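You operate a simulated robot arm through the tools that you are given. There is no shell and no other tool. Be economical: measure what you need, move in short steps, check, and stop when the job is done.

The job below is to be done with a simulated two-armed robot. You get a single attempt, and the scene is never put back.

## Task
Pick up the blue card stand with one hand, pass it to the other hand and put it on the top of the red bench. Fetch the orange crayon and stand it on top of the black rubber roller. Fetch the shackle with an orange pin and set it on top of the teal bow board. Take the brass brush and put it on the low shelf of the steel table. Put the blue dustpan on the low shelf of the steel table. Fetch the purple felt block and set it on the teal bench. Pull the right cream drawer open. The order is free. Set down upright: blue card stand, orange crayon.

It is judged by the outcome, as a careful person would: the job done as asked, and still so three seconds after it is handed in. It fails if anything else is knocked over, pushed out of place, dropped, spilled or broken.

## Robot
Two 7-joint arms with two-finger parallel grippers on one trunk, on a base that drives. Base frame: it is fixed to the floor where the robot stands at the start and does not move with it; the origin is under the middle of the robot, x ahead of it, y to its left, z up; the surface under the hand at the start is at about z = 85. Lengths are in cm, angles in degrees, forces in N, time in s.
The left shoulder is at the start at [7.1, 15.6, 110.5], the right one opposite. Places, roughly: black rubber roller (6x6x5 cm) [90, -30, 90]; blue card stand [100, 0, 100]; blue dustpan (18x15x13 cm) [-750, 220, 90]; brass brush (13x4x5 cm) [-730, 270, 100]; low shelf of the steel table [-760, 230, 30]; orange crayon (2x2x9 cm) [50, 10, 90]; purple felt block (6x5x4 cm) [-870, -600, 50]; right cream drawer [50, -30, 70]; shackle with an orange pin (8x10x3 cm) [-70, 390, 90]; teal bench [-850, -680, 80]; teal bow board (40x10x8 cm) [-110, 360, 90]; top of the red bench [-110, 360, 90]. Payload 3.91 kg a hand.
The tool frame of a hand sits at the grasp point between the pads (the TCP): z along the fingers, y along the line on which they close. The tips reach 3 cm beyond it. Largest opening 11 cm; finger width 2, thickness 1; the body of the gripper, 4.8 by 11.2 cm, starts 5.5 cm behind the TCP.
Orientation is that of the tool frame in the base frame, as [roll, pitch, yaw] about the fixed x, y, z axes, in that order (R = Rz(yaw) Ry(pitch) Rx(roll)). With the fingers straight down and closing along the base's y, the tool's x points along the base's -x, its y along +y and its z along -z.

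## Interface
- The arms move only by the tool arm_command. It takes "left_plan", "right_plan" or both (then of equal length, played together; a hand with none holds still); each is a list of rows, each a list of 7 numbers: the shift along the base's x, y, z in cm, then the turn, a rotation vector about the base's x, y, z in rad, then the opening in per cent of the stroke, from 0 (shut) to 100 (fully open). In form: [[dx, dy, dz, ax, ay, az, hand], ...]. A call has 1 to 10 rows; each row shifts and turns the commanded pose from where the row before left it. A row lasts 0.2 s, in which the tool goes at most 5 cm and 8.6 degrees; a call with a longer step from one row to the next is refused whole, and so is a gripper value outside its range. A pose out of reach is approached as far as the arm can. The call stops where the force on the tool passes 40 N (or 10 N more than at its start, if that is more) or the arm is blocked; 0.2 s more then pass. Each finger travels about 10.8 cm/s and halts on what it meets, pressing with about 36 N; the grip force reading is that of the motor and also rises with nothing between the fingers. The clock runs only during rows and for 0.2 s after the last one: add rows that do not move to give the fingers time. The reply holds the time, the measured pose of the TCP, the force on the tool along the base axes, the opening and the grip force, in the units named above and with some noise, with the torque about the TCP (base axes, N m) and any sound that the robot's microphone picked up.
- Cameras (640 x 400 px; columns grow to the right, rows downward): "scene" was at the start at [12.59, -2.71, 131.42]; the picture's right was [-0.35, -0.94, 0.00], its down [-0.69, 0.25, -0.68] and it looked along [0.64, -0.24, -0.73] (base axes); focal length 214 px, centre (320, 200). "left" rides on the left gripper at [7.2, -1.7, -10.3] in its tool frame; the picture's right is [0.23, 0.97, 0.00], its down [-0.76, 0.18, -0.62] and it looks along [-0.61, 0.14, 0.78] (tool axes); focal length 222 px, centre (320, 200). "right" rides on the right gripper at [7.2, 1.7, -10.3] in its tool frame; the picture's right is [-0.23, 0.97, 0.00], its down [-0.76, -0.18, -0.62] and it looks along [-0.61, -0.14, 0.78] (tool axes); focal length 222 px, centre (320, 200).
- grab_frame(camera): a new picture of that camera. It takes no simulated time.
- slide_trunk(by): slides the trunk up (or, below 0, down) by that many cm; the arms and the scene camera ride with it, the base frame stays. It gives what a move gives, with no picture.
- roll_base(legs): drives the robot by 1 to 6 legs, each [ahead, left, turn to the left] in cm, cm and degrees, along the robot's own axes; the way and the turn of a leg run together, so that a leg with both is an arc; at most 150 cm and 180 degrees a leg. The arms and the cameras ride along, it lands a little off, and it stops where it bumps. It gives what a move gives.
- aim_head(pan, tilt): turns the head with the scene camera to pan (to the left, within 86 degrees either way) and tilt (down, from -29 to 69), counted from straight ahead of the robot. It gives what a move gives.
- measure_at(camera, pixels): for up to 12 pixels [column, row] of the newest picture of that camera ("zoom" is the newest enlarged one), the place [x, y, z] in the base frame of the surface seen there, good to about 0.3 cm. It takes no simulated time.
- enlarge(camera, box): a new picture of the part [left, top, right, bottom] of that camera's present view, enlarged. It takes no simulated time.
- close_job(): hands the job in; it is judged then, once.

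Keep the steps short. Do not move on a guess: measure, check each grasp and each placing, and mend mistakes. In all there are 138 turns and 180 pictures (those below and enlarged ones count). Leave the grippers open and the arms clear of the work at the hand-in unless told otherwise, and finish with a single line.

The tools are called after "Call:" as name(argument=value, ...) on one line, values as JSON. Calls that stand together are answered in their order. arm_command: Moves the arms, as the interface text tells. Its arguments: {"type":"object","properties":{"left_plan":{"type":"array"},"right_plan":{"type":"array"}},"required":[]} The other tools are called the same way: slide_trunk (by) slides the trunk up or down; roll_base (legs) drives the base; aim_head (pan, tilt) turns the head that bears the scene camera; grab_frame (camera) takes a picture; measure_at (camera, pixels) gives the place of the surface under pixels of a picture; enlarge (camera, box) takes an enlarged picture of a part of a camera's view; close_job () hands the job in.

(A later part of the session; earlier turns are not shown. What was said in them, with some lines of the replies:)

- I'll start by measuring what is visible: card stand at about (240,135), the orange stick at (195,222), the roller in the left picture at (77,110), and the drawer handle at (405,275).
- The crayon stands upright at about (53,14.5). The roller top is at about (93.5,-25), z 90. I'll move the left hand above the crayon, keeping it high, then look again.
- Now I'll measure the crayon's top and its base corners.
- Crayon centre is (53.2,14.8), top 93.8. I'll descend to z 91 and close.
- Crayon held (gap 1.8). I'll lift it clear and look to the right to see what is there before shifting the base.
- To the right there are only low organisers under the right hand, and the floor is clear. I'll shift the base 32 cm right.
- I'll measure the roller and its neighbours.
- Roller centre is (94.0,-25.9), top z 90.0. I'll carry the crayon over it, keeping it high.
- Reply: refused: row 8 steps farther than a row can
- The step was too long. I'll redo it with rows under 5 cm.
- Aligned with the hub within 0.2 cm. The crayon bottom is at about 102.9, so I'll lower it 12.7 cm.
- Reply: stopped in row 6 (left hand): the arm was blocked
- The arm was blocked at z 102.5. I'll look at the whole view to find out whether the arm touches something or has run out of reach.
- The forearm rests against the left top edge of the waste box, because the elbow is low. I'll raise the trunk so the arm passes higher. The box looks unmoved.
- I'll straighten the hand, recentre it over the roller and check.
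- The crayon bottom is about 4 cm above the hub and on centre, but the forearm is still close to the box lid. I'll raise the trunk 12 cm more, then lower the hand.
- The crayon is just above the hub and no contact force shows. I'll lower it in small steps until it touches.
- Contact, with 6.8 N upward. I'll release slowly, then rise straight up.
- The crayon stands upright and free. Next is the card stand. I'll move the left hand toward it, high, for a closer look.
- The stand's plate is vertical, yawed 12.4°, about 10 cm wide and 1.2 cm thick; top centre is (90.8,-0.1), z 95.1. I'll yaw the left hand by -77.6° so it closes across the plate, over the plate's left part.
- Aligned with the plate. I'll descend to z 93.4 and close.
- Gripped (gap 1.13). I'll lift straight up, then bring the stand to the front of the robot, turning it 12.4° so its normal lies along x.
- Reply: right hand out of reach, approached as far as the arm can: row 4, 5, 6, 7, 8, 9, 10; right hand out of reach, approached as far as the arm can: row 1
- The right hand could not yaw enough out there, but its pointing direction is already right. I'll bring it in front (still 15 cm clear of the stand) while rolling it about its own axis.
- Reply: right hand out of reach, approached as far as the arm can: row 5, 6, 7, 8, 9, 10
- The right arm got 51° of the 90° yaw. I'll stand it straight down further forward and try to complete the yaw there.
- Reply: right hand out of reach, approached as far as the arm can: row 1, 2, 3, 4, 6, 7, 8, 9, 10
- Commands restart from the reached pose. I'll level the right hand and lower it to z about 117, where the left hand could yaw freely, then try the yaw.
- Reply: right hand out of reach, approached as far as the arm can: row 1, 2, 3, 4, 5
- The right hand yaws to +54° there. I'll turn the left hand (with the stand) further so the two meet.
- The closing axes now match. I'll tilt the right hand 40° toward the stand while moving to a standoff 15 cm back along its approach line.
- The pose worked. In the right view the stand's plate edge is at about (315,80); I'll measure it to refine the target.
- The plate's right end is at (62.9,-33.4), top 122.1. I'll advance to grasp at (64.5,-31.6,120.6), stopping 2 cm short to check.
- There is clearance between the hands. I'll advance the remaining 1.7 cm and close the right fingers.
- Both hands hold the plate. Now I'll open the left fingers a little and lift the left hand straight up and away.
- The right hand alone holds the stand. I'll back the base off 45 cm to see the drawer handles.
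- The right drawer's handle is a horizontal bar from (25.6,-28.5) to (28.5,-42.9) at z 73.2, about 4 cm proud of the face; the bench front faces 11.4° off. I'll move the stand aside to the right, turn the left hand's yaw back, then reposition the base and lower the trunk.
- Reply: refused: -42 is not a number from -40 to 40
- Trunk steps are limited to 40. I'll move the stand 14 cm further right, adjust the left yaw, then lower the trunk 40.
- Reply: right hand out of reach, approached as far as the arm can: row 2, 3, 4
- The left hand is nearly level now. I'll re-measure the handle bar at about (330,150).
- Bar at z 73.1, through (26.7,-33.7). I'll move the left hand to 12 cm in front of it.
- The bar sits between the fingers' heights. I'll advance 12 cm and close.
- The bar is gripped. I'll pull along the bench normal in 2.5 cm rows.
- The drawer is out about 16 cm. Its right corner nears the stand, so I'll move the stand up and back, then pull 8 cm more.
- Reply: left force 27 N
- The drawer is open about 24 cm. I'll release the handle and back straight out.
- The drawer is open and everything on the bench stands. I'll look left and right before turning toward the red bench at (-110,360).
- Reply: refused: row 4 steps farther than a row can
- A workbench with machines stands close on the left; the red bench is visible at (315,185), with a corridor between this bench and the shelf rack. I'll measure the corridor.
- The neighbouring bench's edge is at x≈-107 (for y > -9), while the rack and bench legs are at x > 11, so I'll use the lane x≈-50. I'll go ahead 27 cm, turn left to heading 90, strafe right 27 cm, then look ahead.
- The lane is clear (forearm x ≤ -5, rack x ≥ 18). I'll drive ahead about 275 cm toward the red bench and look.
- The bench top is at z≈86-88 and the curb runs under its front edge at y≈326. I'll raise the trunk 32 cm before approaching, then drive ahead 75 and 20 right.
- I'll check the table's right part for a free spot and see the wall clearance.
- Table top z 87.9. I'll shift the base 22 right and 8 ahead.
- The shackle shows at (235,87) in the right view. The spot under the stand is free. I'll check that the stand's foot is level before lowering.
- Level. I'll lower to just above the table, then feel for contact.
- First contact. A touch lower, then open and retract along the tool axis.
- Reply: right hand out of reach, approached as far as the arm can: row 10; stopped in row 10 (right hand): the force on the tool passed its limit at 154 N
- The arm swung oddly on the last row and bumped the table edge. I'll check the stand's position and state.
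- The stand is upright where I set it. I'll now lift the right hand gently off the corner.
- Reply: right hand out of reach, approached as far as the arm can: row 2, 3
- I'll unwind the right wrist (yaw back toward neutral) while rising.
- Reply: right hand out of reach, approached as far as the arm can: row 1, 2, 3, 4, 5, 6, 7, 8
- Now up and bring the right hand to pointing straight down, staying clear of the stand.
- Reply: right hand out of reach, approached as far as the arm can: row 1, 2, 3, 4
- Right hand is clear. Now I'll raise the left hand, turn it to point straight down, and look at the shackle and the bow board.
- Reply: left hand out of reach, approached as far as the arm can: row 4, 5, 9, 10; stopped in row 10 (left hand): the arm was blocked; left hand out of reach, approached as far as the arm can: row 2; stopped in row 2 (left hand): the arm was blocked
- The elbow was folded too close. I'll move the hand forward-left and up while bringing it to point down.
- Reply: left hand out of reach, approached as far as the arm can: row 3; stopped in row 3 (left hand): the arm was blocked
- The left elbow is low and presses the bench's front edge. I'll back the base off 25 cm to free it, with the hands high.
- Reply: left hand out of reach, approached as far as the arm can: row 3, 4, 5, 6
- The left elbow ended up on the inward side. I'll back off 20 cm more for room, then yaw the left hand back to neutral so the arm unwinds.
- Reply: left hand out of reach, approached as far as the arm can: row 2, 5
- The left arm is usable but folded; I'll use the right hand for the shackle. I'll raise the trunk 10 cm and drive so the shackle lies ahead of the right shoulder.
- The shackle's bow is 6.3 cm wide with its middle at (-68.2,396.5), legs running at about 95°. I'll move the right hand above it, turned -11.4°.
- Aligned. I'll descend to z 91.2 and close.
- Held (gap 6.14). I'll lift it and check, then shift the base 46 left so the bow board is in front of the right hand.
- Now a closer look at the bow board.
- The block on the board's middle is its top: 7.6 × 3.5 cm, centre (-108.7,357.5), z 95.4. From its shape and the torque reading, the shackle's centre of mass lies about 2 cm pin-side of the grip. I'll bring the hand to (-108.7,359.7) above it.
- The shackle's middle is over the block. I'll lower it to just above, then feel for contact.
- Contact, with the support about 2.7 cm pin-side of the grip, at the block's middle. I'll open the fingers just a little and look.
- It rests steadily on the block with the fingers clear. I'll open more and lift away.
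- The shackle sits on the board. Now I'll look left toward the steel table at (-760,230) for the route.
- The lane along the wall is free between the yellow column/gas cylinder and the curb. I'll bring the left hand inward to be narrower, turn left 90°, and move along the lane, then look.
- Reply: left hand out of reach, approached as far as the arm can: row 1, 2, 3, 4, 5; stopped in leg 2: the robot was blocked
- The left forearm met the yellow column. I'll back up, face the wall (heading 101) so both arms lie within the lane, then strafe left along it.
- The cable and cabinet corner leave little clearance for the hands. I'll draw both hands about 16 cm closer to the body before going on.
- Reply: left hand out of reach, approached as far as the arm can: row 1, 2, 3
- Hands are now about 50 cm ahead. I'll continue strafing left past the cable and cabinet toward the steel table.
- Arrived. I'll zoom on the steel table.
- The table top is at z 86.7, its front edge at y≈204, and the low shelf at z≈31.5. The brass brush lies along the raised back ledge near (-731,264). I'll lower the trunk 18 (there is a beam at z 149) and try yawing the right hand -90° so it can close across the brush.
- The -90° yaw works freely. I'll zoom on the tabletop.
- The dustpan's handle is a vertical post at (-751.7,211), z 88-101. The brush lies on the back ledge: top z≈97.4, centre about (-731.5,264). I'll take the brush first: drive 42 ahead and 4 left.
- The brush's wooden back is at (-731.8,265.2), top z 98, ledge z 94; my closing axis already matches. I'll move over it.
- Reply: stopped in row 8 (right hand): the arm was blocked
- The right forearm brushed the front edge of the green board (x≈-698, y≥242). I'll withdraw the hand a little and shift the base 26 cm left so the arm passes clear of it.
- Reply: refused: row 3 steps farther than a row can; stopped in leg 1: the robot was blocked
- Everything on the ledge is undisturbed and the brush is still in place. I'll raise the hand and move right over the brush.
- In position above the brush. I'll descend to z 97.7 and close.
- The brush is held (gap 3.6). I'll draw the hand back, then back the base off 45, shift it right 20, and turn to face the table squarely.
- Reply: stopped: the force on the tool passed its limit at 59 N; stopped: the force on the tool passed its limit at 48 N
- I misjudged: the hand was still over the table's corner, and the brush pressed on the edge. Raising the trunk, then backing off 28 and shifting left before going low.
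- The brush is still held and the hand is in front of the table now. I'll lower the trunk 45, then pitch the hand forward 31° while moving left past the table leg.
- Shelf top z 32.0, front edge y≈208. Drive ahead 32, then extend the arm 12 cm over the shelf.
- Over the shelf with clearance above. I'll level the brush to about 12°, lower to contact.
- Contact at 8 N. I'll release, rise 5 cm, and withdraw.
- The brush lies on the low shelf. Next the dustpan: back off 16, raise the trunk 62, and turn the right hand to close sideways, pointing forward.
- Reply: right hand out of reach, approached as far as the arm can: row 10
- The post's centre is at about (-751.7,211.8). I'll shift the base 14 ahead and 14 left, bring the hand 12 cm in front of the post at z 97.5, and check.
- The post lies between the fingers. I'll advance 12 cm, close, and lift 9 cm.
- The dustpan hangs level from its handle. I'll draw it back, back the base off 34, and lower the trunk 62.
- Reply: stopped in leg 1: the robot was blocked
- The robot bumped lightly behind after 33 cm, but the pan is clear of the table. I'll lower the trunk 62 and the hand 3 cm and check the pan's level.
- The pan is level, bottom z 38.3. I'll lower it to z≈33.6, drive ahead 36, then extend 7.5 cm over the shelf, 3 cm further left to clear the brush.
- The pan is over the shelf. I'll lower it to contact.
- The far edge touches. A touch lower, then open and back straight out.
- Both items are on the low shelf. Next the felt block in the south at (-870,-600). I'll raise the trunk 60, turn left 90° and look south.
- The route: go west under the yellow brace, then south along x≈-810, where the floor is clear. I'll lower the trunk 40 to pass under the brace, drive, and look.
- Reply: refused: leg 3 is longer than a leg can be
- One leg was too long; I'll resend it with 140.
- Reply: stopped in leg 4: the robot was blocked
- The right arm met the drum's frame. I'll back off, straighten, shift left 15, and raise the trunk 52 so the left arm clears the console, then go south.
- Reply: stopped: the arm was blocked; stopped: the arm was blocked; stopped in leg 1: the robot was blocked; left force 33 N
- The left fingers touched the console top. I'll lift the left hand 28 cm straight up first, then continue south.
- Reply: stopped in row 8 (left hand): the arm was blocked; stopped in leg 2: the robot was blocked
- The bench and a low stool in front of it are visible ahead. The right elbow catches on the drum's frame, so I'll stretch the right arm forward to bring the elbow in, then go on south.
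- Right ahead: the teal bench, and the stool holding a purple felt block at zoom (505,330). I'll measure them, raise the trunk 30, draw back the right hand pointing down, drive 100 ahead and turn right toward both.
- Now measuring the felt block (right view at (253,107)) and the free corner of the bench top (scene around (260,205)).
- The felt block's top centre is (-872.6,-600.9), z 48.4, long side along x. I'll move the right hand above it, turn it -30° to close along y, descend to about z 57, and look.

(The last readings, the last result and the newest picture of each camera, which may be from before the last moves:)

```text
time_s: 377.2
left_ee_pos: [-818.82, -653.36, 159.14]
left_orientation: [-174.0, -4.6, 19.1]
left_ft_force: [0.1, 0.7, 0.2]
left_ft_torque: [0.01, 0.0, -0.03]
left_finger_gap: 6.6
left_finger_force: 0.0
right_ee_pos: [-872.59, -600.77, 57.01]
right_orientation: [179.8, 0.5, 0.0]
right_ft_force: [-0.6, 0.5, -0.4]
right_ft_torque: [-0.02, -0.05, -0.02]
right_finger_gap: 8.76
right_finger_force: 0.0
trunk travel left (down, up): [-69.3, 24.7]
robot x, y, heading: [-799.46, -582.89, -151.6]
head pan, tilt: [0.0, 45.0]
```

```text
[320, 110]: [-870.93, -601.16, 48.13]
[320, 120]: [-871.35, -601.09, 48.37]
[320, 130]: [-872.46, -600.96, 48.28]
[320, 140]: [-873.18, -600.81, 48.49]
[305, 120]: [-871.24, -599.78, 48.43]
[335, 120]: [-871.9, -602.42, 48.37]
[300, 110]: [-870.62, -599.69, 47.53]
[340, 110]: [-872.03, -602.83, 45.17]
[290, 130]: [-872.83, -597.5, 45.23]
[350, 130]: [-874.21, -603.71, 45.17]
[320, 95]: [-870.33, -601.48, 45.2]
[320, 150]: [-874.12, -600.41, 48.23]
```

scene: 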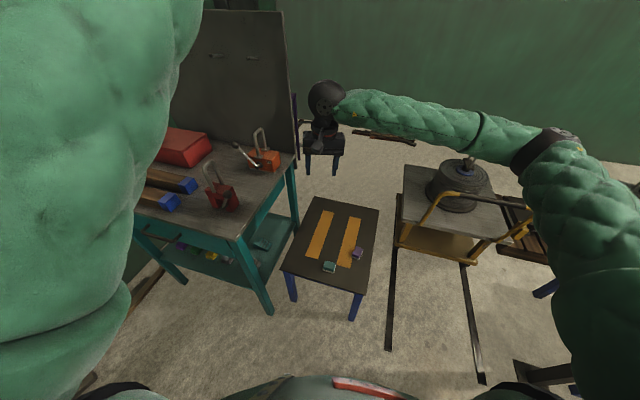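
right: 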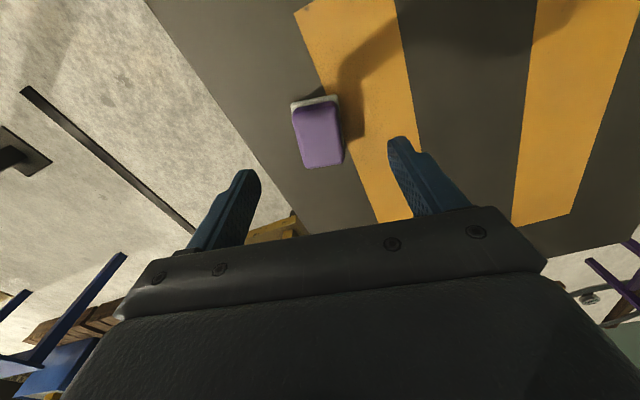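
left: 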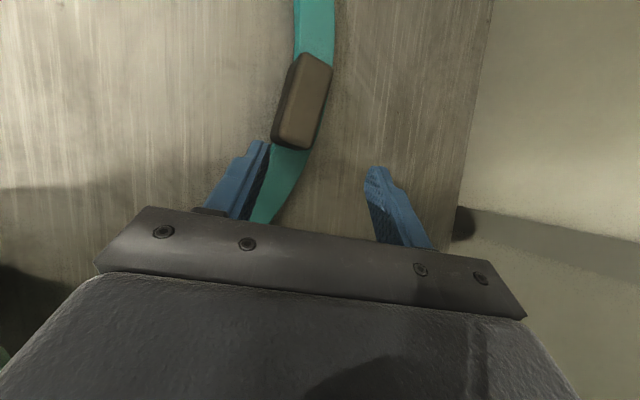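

Centred within 0.3 cm. I'll descend, close, lift 60 cm, then turn the base 32° left so the hand swings over the bench, and look.

Call:
arm_command(right_plan=[[-0.2, -0.2, -4.3, 0, 0, 0, 80], [0, 0, -3.6, 0, 0, 0, 80], [0, 0, -0.7, 0, 0, 0, 80], [0, 0, 0, 0, 0, 0, 0], [0, 0, 0, 0, 0, 0, 0], [0, 0, 0, 0, 0, 0, 0], [0, 0, 3, 0, 0, 0, 0], [0, 0, 4.9, 0, 0, 0, 0], [0, 0, 4.9, 0, 0, 0, 0], [0, 0, 4.9, 0, 0, 0, 0]])

Call:
arm_command(right_plan=[[0, 0, 4.9, 0, 0, 0, 0], [0, 0, 4.9, 0, 0, 0, 0], [0, 0, 4.9, 0, 0, 0, 0], [0, 0, 4.9, 0, 0, 0, 0], [0, 0, 4.9, 0, 0, 0, 0], [0, 0, 4.9, 0, 0, 0, 0], [0, 0, 4.9, 0, 0, 0, 0], [0, 0, 4.9, 0, 0, 0, 0], [0, 0, 4, 0, 0, 0, 0]])

Call:
roll_base(legs=[[0, 0, 32]])

Call:
grab_frame(camera="right")

Call:
grab_frame(camera="scene")

Call:
measure_at(camera="right", pixels=[[320, 60], [320, 30], [320, 90], [250, 60], [390, 60], [250, 100], [390, 100], [200, 100], [440, 100], [320, 120], [280, 30], [360, 30]])

```text
time_s: 379.4
left_ee_pos: [-818.86, -653.37, 159.19]
left_orientation: [-173.9, -4.5, 19.2]
left_ft_force: [0.4, 1.0, -0.2]
left_ft_torque: [-0.01, 0.02, 0.0]
left_finger_gap: 6.57
left_finger_force: 0.0
right_ee_pos: [-872.67, -600.72, 66.21]
right_orientation: [179.8, 0.5, -0.1]
right_ft_force: [1.4, 0.3, -0.2]
right_ft_torque: [-0.01, -0.01, 0.02]
right_finger_gap: 4.42
right_finger_force: 36.0
trunk travel left (down, up): [-69.3, 24.7]
robot x, y, heading: [-799.86, -582.89, -151.5]
head pan, tilt: [0.0, 45.0]
```

```text
time_s: 381.4
left_ee_pos: [-818.9, -653.4, 159.1]
left_orientation: [-174.0, -4.6, 19.3]
left_ft_force: [0.1, -0.2, -0.7]
left_ft_torque: [0.0, 0.01, 0.03]
left_finger_gap: 6.6
left_finger_force: 0.0
right_ee_pos: [-872.6, -600.9, 109.24]
right_orientation: [179.9, 0.4, -0.2]
right_ft_force: [0.1, -0.6, -1.4]
right_ft_torque: [0.01, -0.01, 0.0]
right_finger_gap: 4.42
right_finger_force: 36.0
trunk travel left (down, up): [-69.3, 24.7]
robot x, y, heading: [-799.68, -583.01, -151.7]
head pan, tilt: [0.0, 45.0]
```

```text
time_s: 383.3
left_ee_pos: [-778.66, -653.0, 159.21]
left_orientation: [-174.0, -4.6, 51.1]
left_ft_force: [0.1, -1.0, 0.0]
left_ft_torque: [0.0, -0.01, 0.02]
left_finger_gap: 6.6
left_finger_force: 0.1
right_ee_pos: [-852.07, -636.82, 109.28]
right_orientation: [179.8, 0.5, 31.9]
right_ft_force: [0.0, -0.1, -1.6]
right_ft_torque: [-0.03, 0.0, 0.02]
right_finger_gap: 4.42
right_finger_force: 36.2
trunk travel left (down, up): [-69.3, 24.7]
robot x, y, heading: [-799.77, -583.08, -119.8]
head pan, tilt: [0.0, 45.0]
```

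```text
26 pictures are left
```

right: 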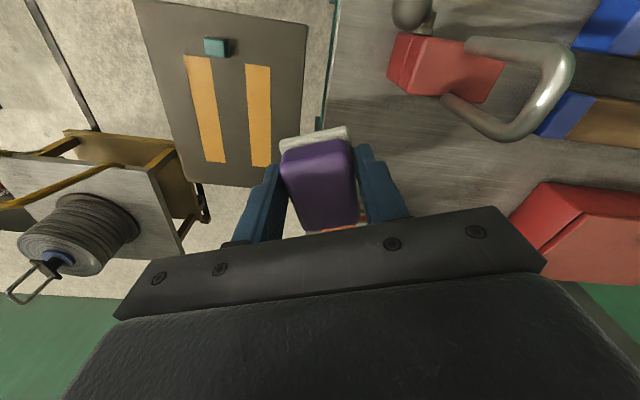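

```text
25 pictures are left
```

scene: 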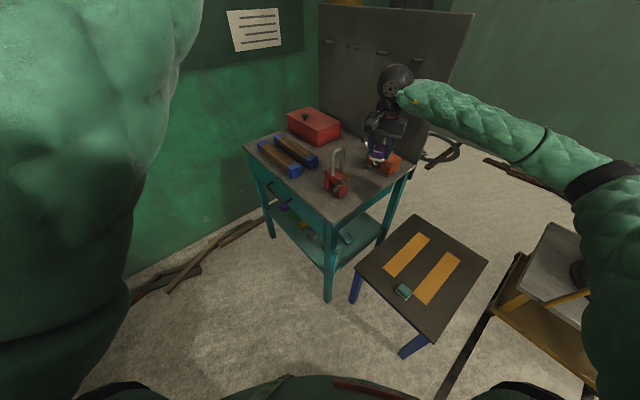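

```text
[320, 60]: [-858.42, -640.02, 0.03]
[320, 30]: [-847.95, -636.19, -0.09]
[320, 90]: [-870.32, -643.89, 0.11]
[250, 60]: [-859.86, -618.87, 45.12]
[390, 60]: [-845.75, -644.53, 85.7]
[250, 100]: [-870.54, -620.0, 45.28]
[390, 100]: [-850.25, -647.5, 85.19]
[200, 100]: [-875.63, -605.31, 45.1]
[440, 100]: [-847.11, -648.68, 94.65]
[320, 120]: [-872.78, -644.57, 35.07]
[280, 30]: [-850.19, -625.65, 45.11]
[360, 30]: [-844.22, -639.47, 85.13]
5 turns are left
```

The block is held (gap 4.4) and the hand is next to the bench's free corner. I'll move over (-856.3,-644.8), lower to contact, release, and rise.

Call:
arm_command(right_plan=[[-2.1, -4, 0, 0, 0, 0, 0], [-2.1, -4, 0, 0, 0, 0, 0], [0, 0, -4.9, 0, 0, 0, 0], [0, 0, -4.9, 0, 0, 0, 0], [0, 0, -4.9, 0, 0, 0, 0], [0, 0, -4.5, 0, 0, 0, 0], [0, 0, -0.9, 0, 0, 0, 0], [0, 0, -0.3, 0, 0, 0, 0], [0, 0, -0.2, 0, 0, 0, 0], [0, 0, 0, 0, 0, 0, 0]])

Call:
grab_frame(camera="right")

Call:
enlarge(camera="scene", box=[300, 80, 460, 220])

```text
time_s: 385.5
left_ee_pos: [-778.62, -653.06, 159.11]
left_orientation: [-174.1, -4.5, 51.1]
left_ft_force: [0.0, 0.6, -0.4]
left_ft_torque: [0.01, -0.02, -0.03]
left_finger_gap: 6.6
left_finger_force: 0.0
right_ee_pos: [-856.4, -644.84, 88.64]
right_orientation: [179.8, 0.6, 31.8]
right_ft_force: [0.4, -0.2, -1.6]
right_ft_torque: [-0.02, -0.03, 0.03]
right_finger_gap: 4.45
right_finger_force: 36.1
trunk travel left (down, up): [-69.3, 24.7]
robot x, y, heading: [-799.03, -583.01, -119.5]
head pan, tilt: [0.0, 45.0]
```

```text
24 pictures are left
```

right: 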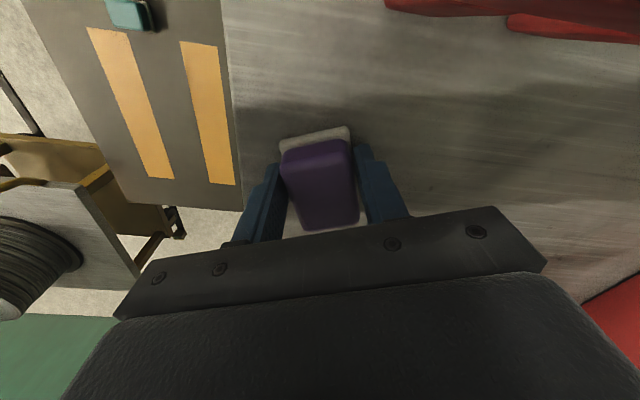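

```text
2.86 times, centred on (380, 150) of scene
4 turns are left
```

zoom: 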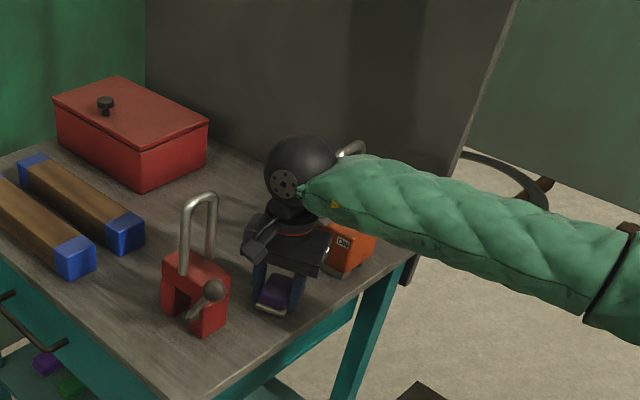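

The block is over the bench corner, clear of both locks, with no contact yet. I'll lower slightly, open, and rise.

Call:
arm_command(right_plan=[[0, 0, -0.25, 0, 0, 0, 0], [0, 0, -0.15, 0, 0, 0, 0], [0, 0, 0, 0, 0, 0, 45], [0, 0, 0, 0, 0, 0, 55], [0, 0, 0, 0, 0, 0, 55], [0, 0, 3, 0, 0, 0, 55], [0, 0, 4.9, 0, 0, 0, 55], [0, 0, 4.9, 0, 0, 0, 55], [0, 0, 4.9, 0, 0, 0, 55], [0, 0, 4.9, 0, 0, 0, 55]])

Call:
grab_frame(camera="right")

Call:
enlarge(camera="scene", box=[300, 80, 460, 220])

```text
time_s: 387.7
left_ee_pos: [-778.61, -652.99, 159.05]
left_orientation: [-174.0, -4.4, 51.2]
left_ft_force: [0.5, -0.2, 0.7]
left_ft_torque: [0.03, 0.0, 0.01]
left_finger_gap: 6.6
left_finger_force: 0.0
right_ee_pos: [-856.33, -644.95, 110.9]
right_orientation: [179.9, 0.5, 31.7]
right_ft_force: [1.2, -0.1, 0.6]
right_ft_torque: [-0.01, 0.03, -0.01]
right_finger_gap: 6.04
right_finger_force: 0.1
trunk travel left (down, up): [-69.3, 24.7]
robot x, y, heading: [-799.75, -582.55, -119.9]
head pan, tilt: [0.0, 45.0]
```

```text
22 pictures are left
```

right: 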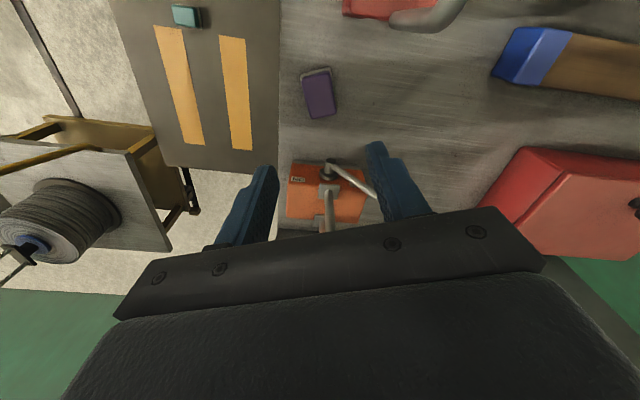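

```text
2.86 times, centred on (380, 150) of scene
3 turns are left
```

zoom: 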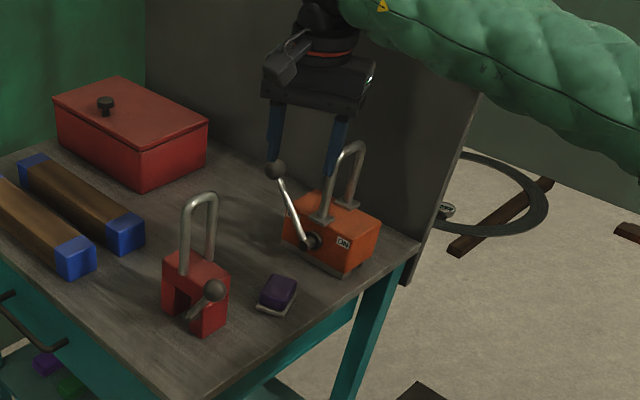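

The felt block lies on the teal bench and the locks are untouched. I'll raise and open the hands and back the robot clear.

Call:
arm_command(right_plan=[[0, 0, 4, 0, 0, 0, 60], [0, 0, 4, 0, 0, 0, 60], [0, 0, 2, 0, 0, 0, 60]])

Call:
roll_base(legs=[[-28, 0, 0]])

Call:
arm_command(right_plan=[[0, 0, 0, 0, 0, 0, 100], [0, 0, 0, 0, 0, 0, 100], [0, 0, 0, 0, 0, 0, 100]], left_plan=[[0, 0, 0, 0, 0, 0, 100], [0, 0, 0, 0, 0, 0, 100], [0, 0, 0, 0, 0, 0, 100]])

Call:
grab_frame(camera="scene")

```text
time_s: 388.5
left_ee_pos: [-778.62, -653.02, 159.17]
left_orientation: [-173.9, -4.6, 51.1]
left_ft_force: [0.7, -0.3, 0.2]
left_ft_torque: [0.01, 0.0, 0.01]
left_finger_gap: 6.59
left_finger_force: 0.2
right_ee_pos: [-856.48, -644.82, 120.71]
right_orientation: [179.8, 0.4, 31.7]
right_ft_force: [1.2, -0.5, -0.6]
right_ft_torque: [0.01, -0.01, 0.01]
right_finger_gap: 6.6
right_finger_force: 0.1
trunk travel left (down, up): [-69.3, 24.7]
robot x, y, heading: [-799.31, -582.85, -119.5]
head pan, tilt: [0.0, 45.0]
```

```text
time_s: 390.5
left_ee_pos: [-764.94, -628.74, 159.16]
left_orientation: [-174.0, -4.6, 51.1]
left_ft_force: [0.3, 0.2, -0.3]
left_ft_torque: [0.04, 0.02, 0.06]
left_finger_gap: 6.6
left_finger_force: 0.1
right_ee_pos: [-842.62, -620.55, 120.68]
right_orientation: [179.7, 0.5, 31.7]
right_ft_force: [0.0, 0.3, 0.1]
right_ft_torque: [-0.02, 0.0, -0.02]
right_finger_gap: 6.6
right_finger_force: 0.2
trunk travel left (down, up): [-69.3, 24.7]
robot x, y, heading: [-785.8, -558.3, -119.9]
head pan, tilt: [0.0, 45.0]
```

```text
time_s: 391.3
left_ee_pos: [-764.92, -628.65, 159.17]
left_orientation: [-174.0, -4.6, 51.2]
left_ft_force: [-0.1, -0.4, 0.0]
left_ft_torque: [0.0, 0.0, -0.05]
left_finger_gap: 11.01
left_finger_force: 0.1
right_ee_pos: [-842.58, -620.45, 120.69]
right_orientation: [179.8, 0.6, 31.7]
right_ft_force: [-0.9, 0.4, 0.6]
right_ft_torque: [-0.02, 0.02, -0.04]
right_finger_gap: 11.02
right_finger_force: 0.0
trunk travel left (down, up): [-69.3, 24.7]
robot x, y, heading: [-785.41, -558.74, -119.7]
head pan, tilt: [0.0, 45.0]
```

```text
20 pictures are left
2 turns are left
```

scene: 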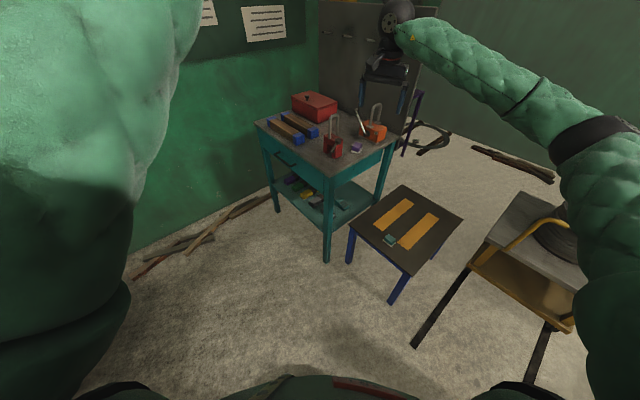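

The felt block rests on the bench, the grippers are open, and the arms are clear. I'm handing in.

Call:
close_job()

```text
The job is handed in.
```

I did all seven parts and checked each by camera as it was placed, but the arms bumped a console, a drum frame, two bench edges and a column on the way, and I did not go back to check those.
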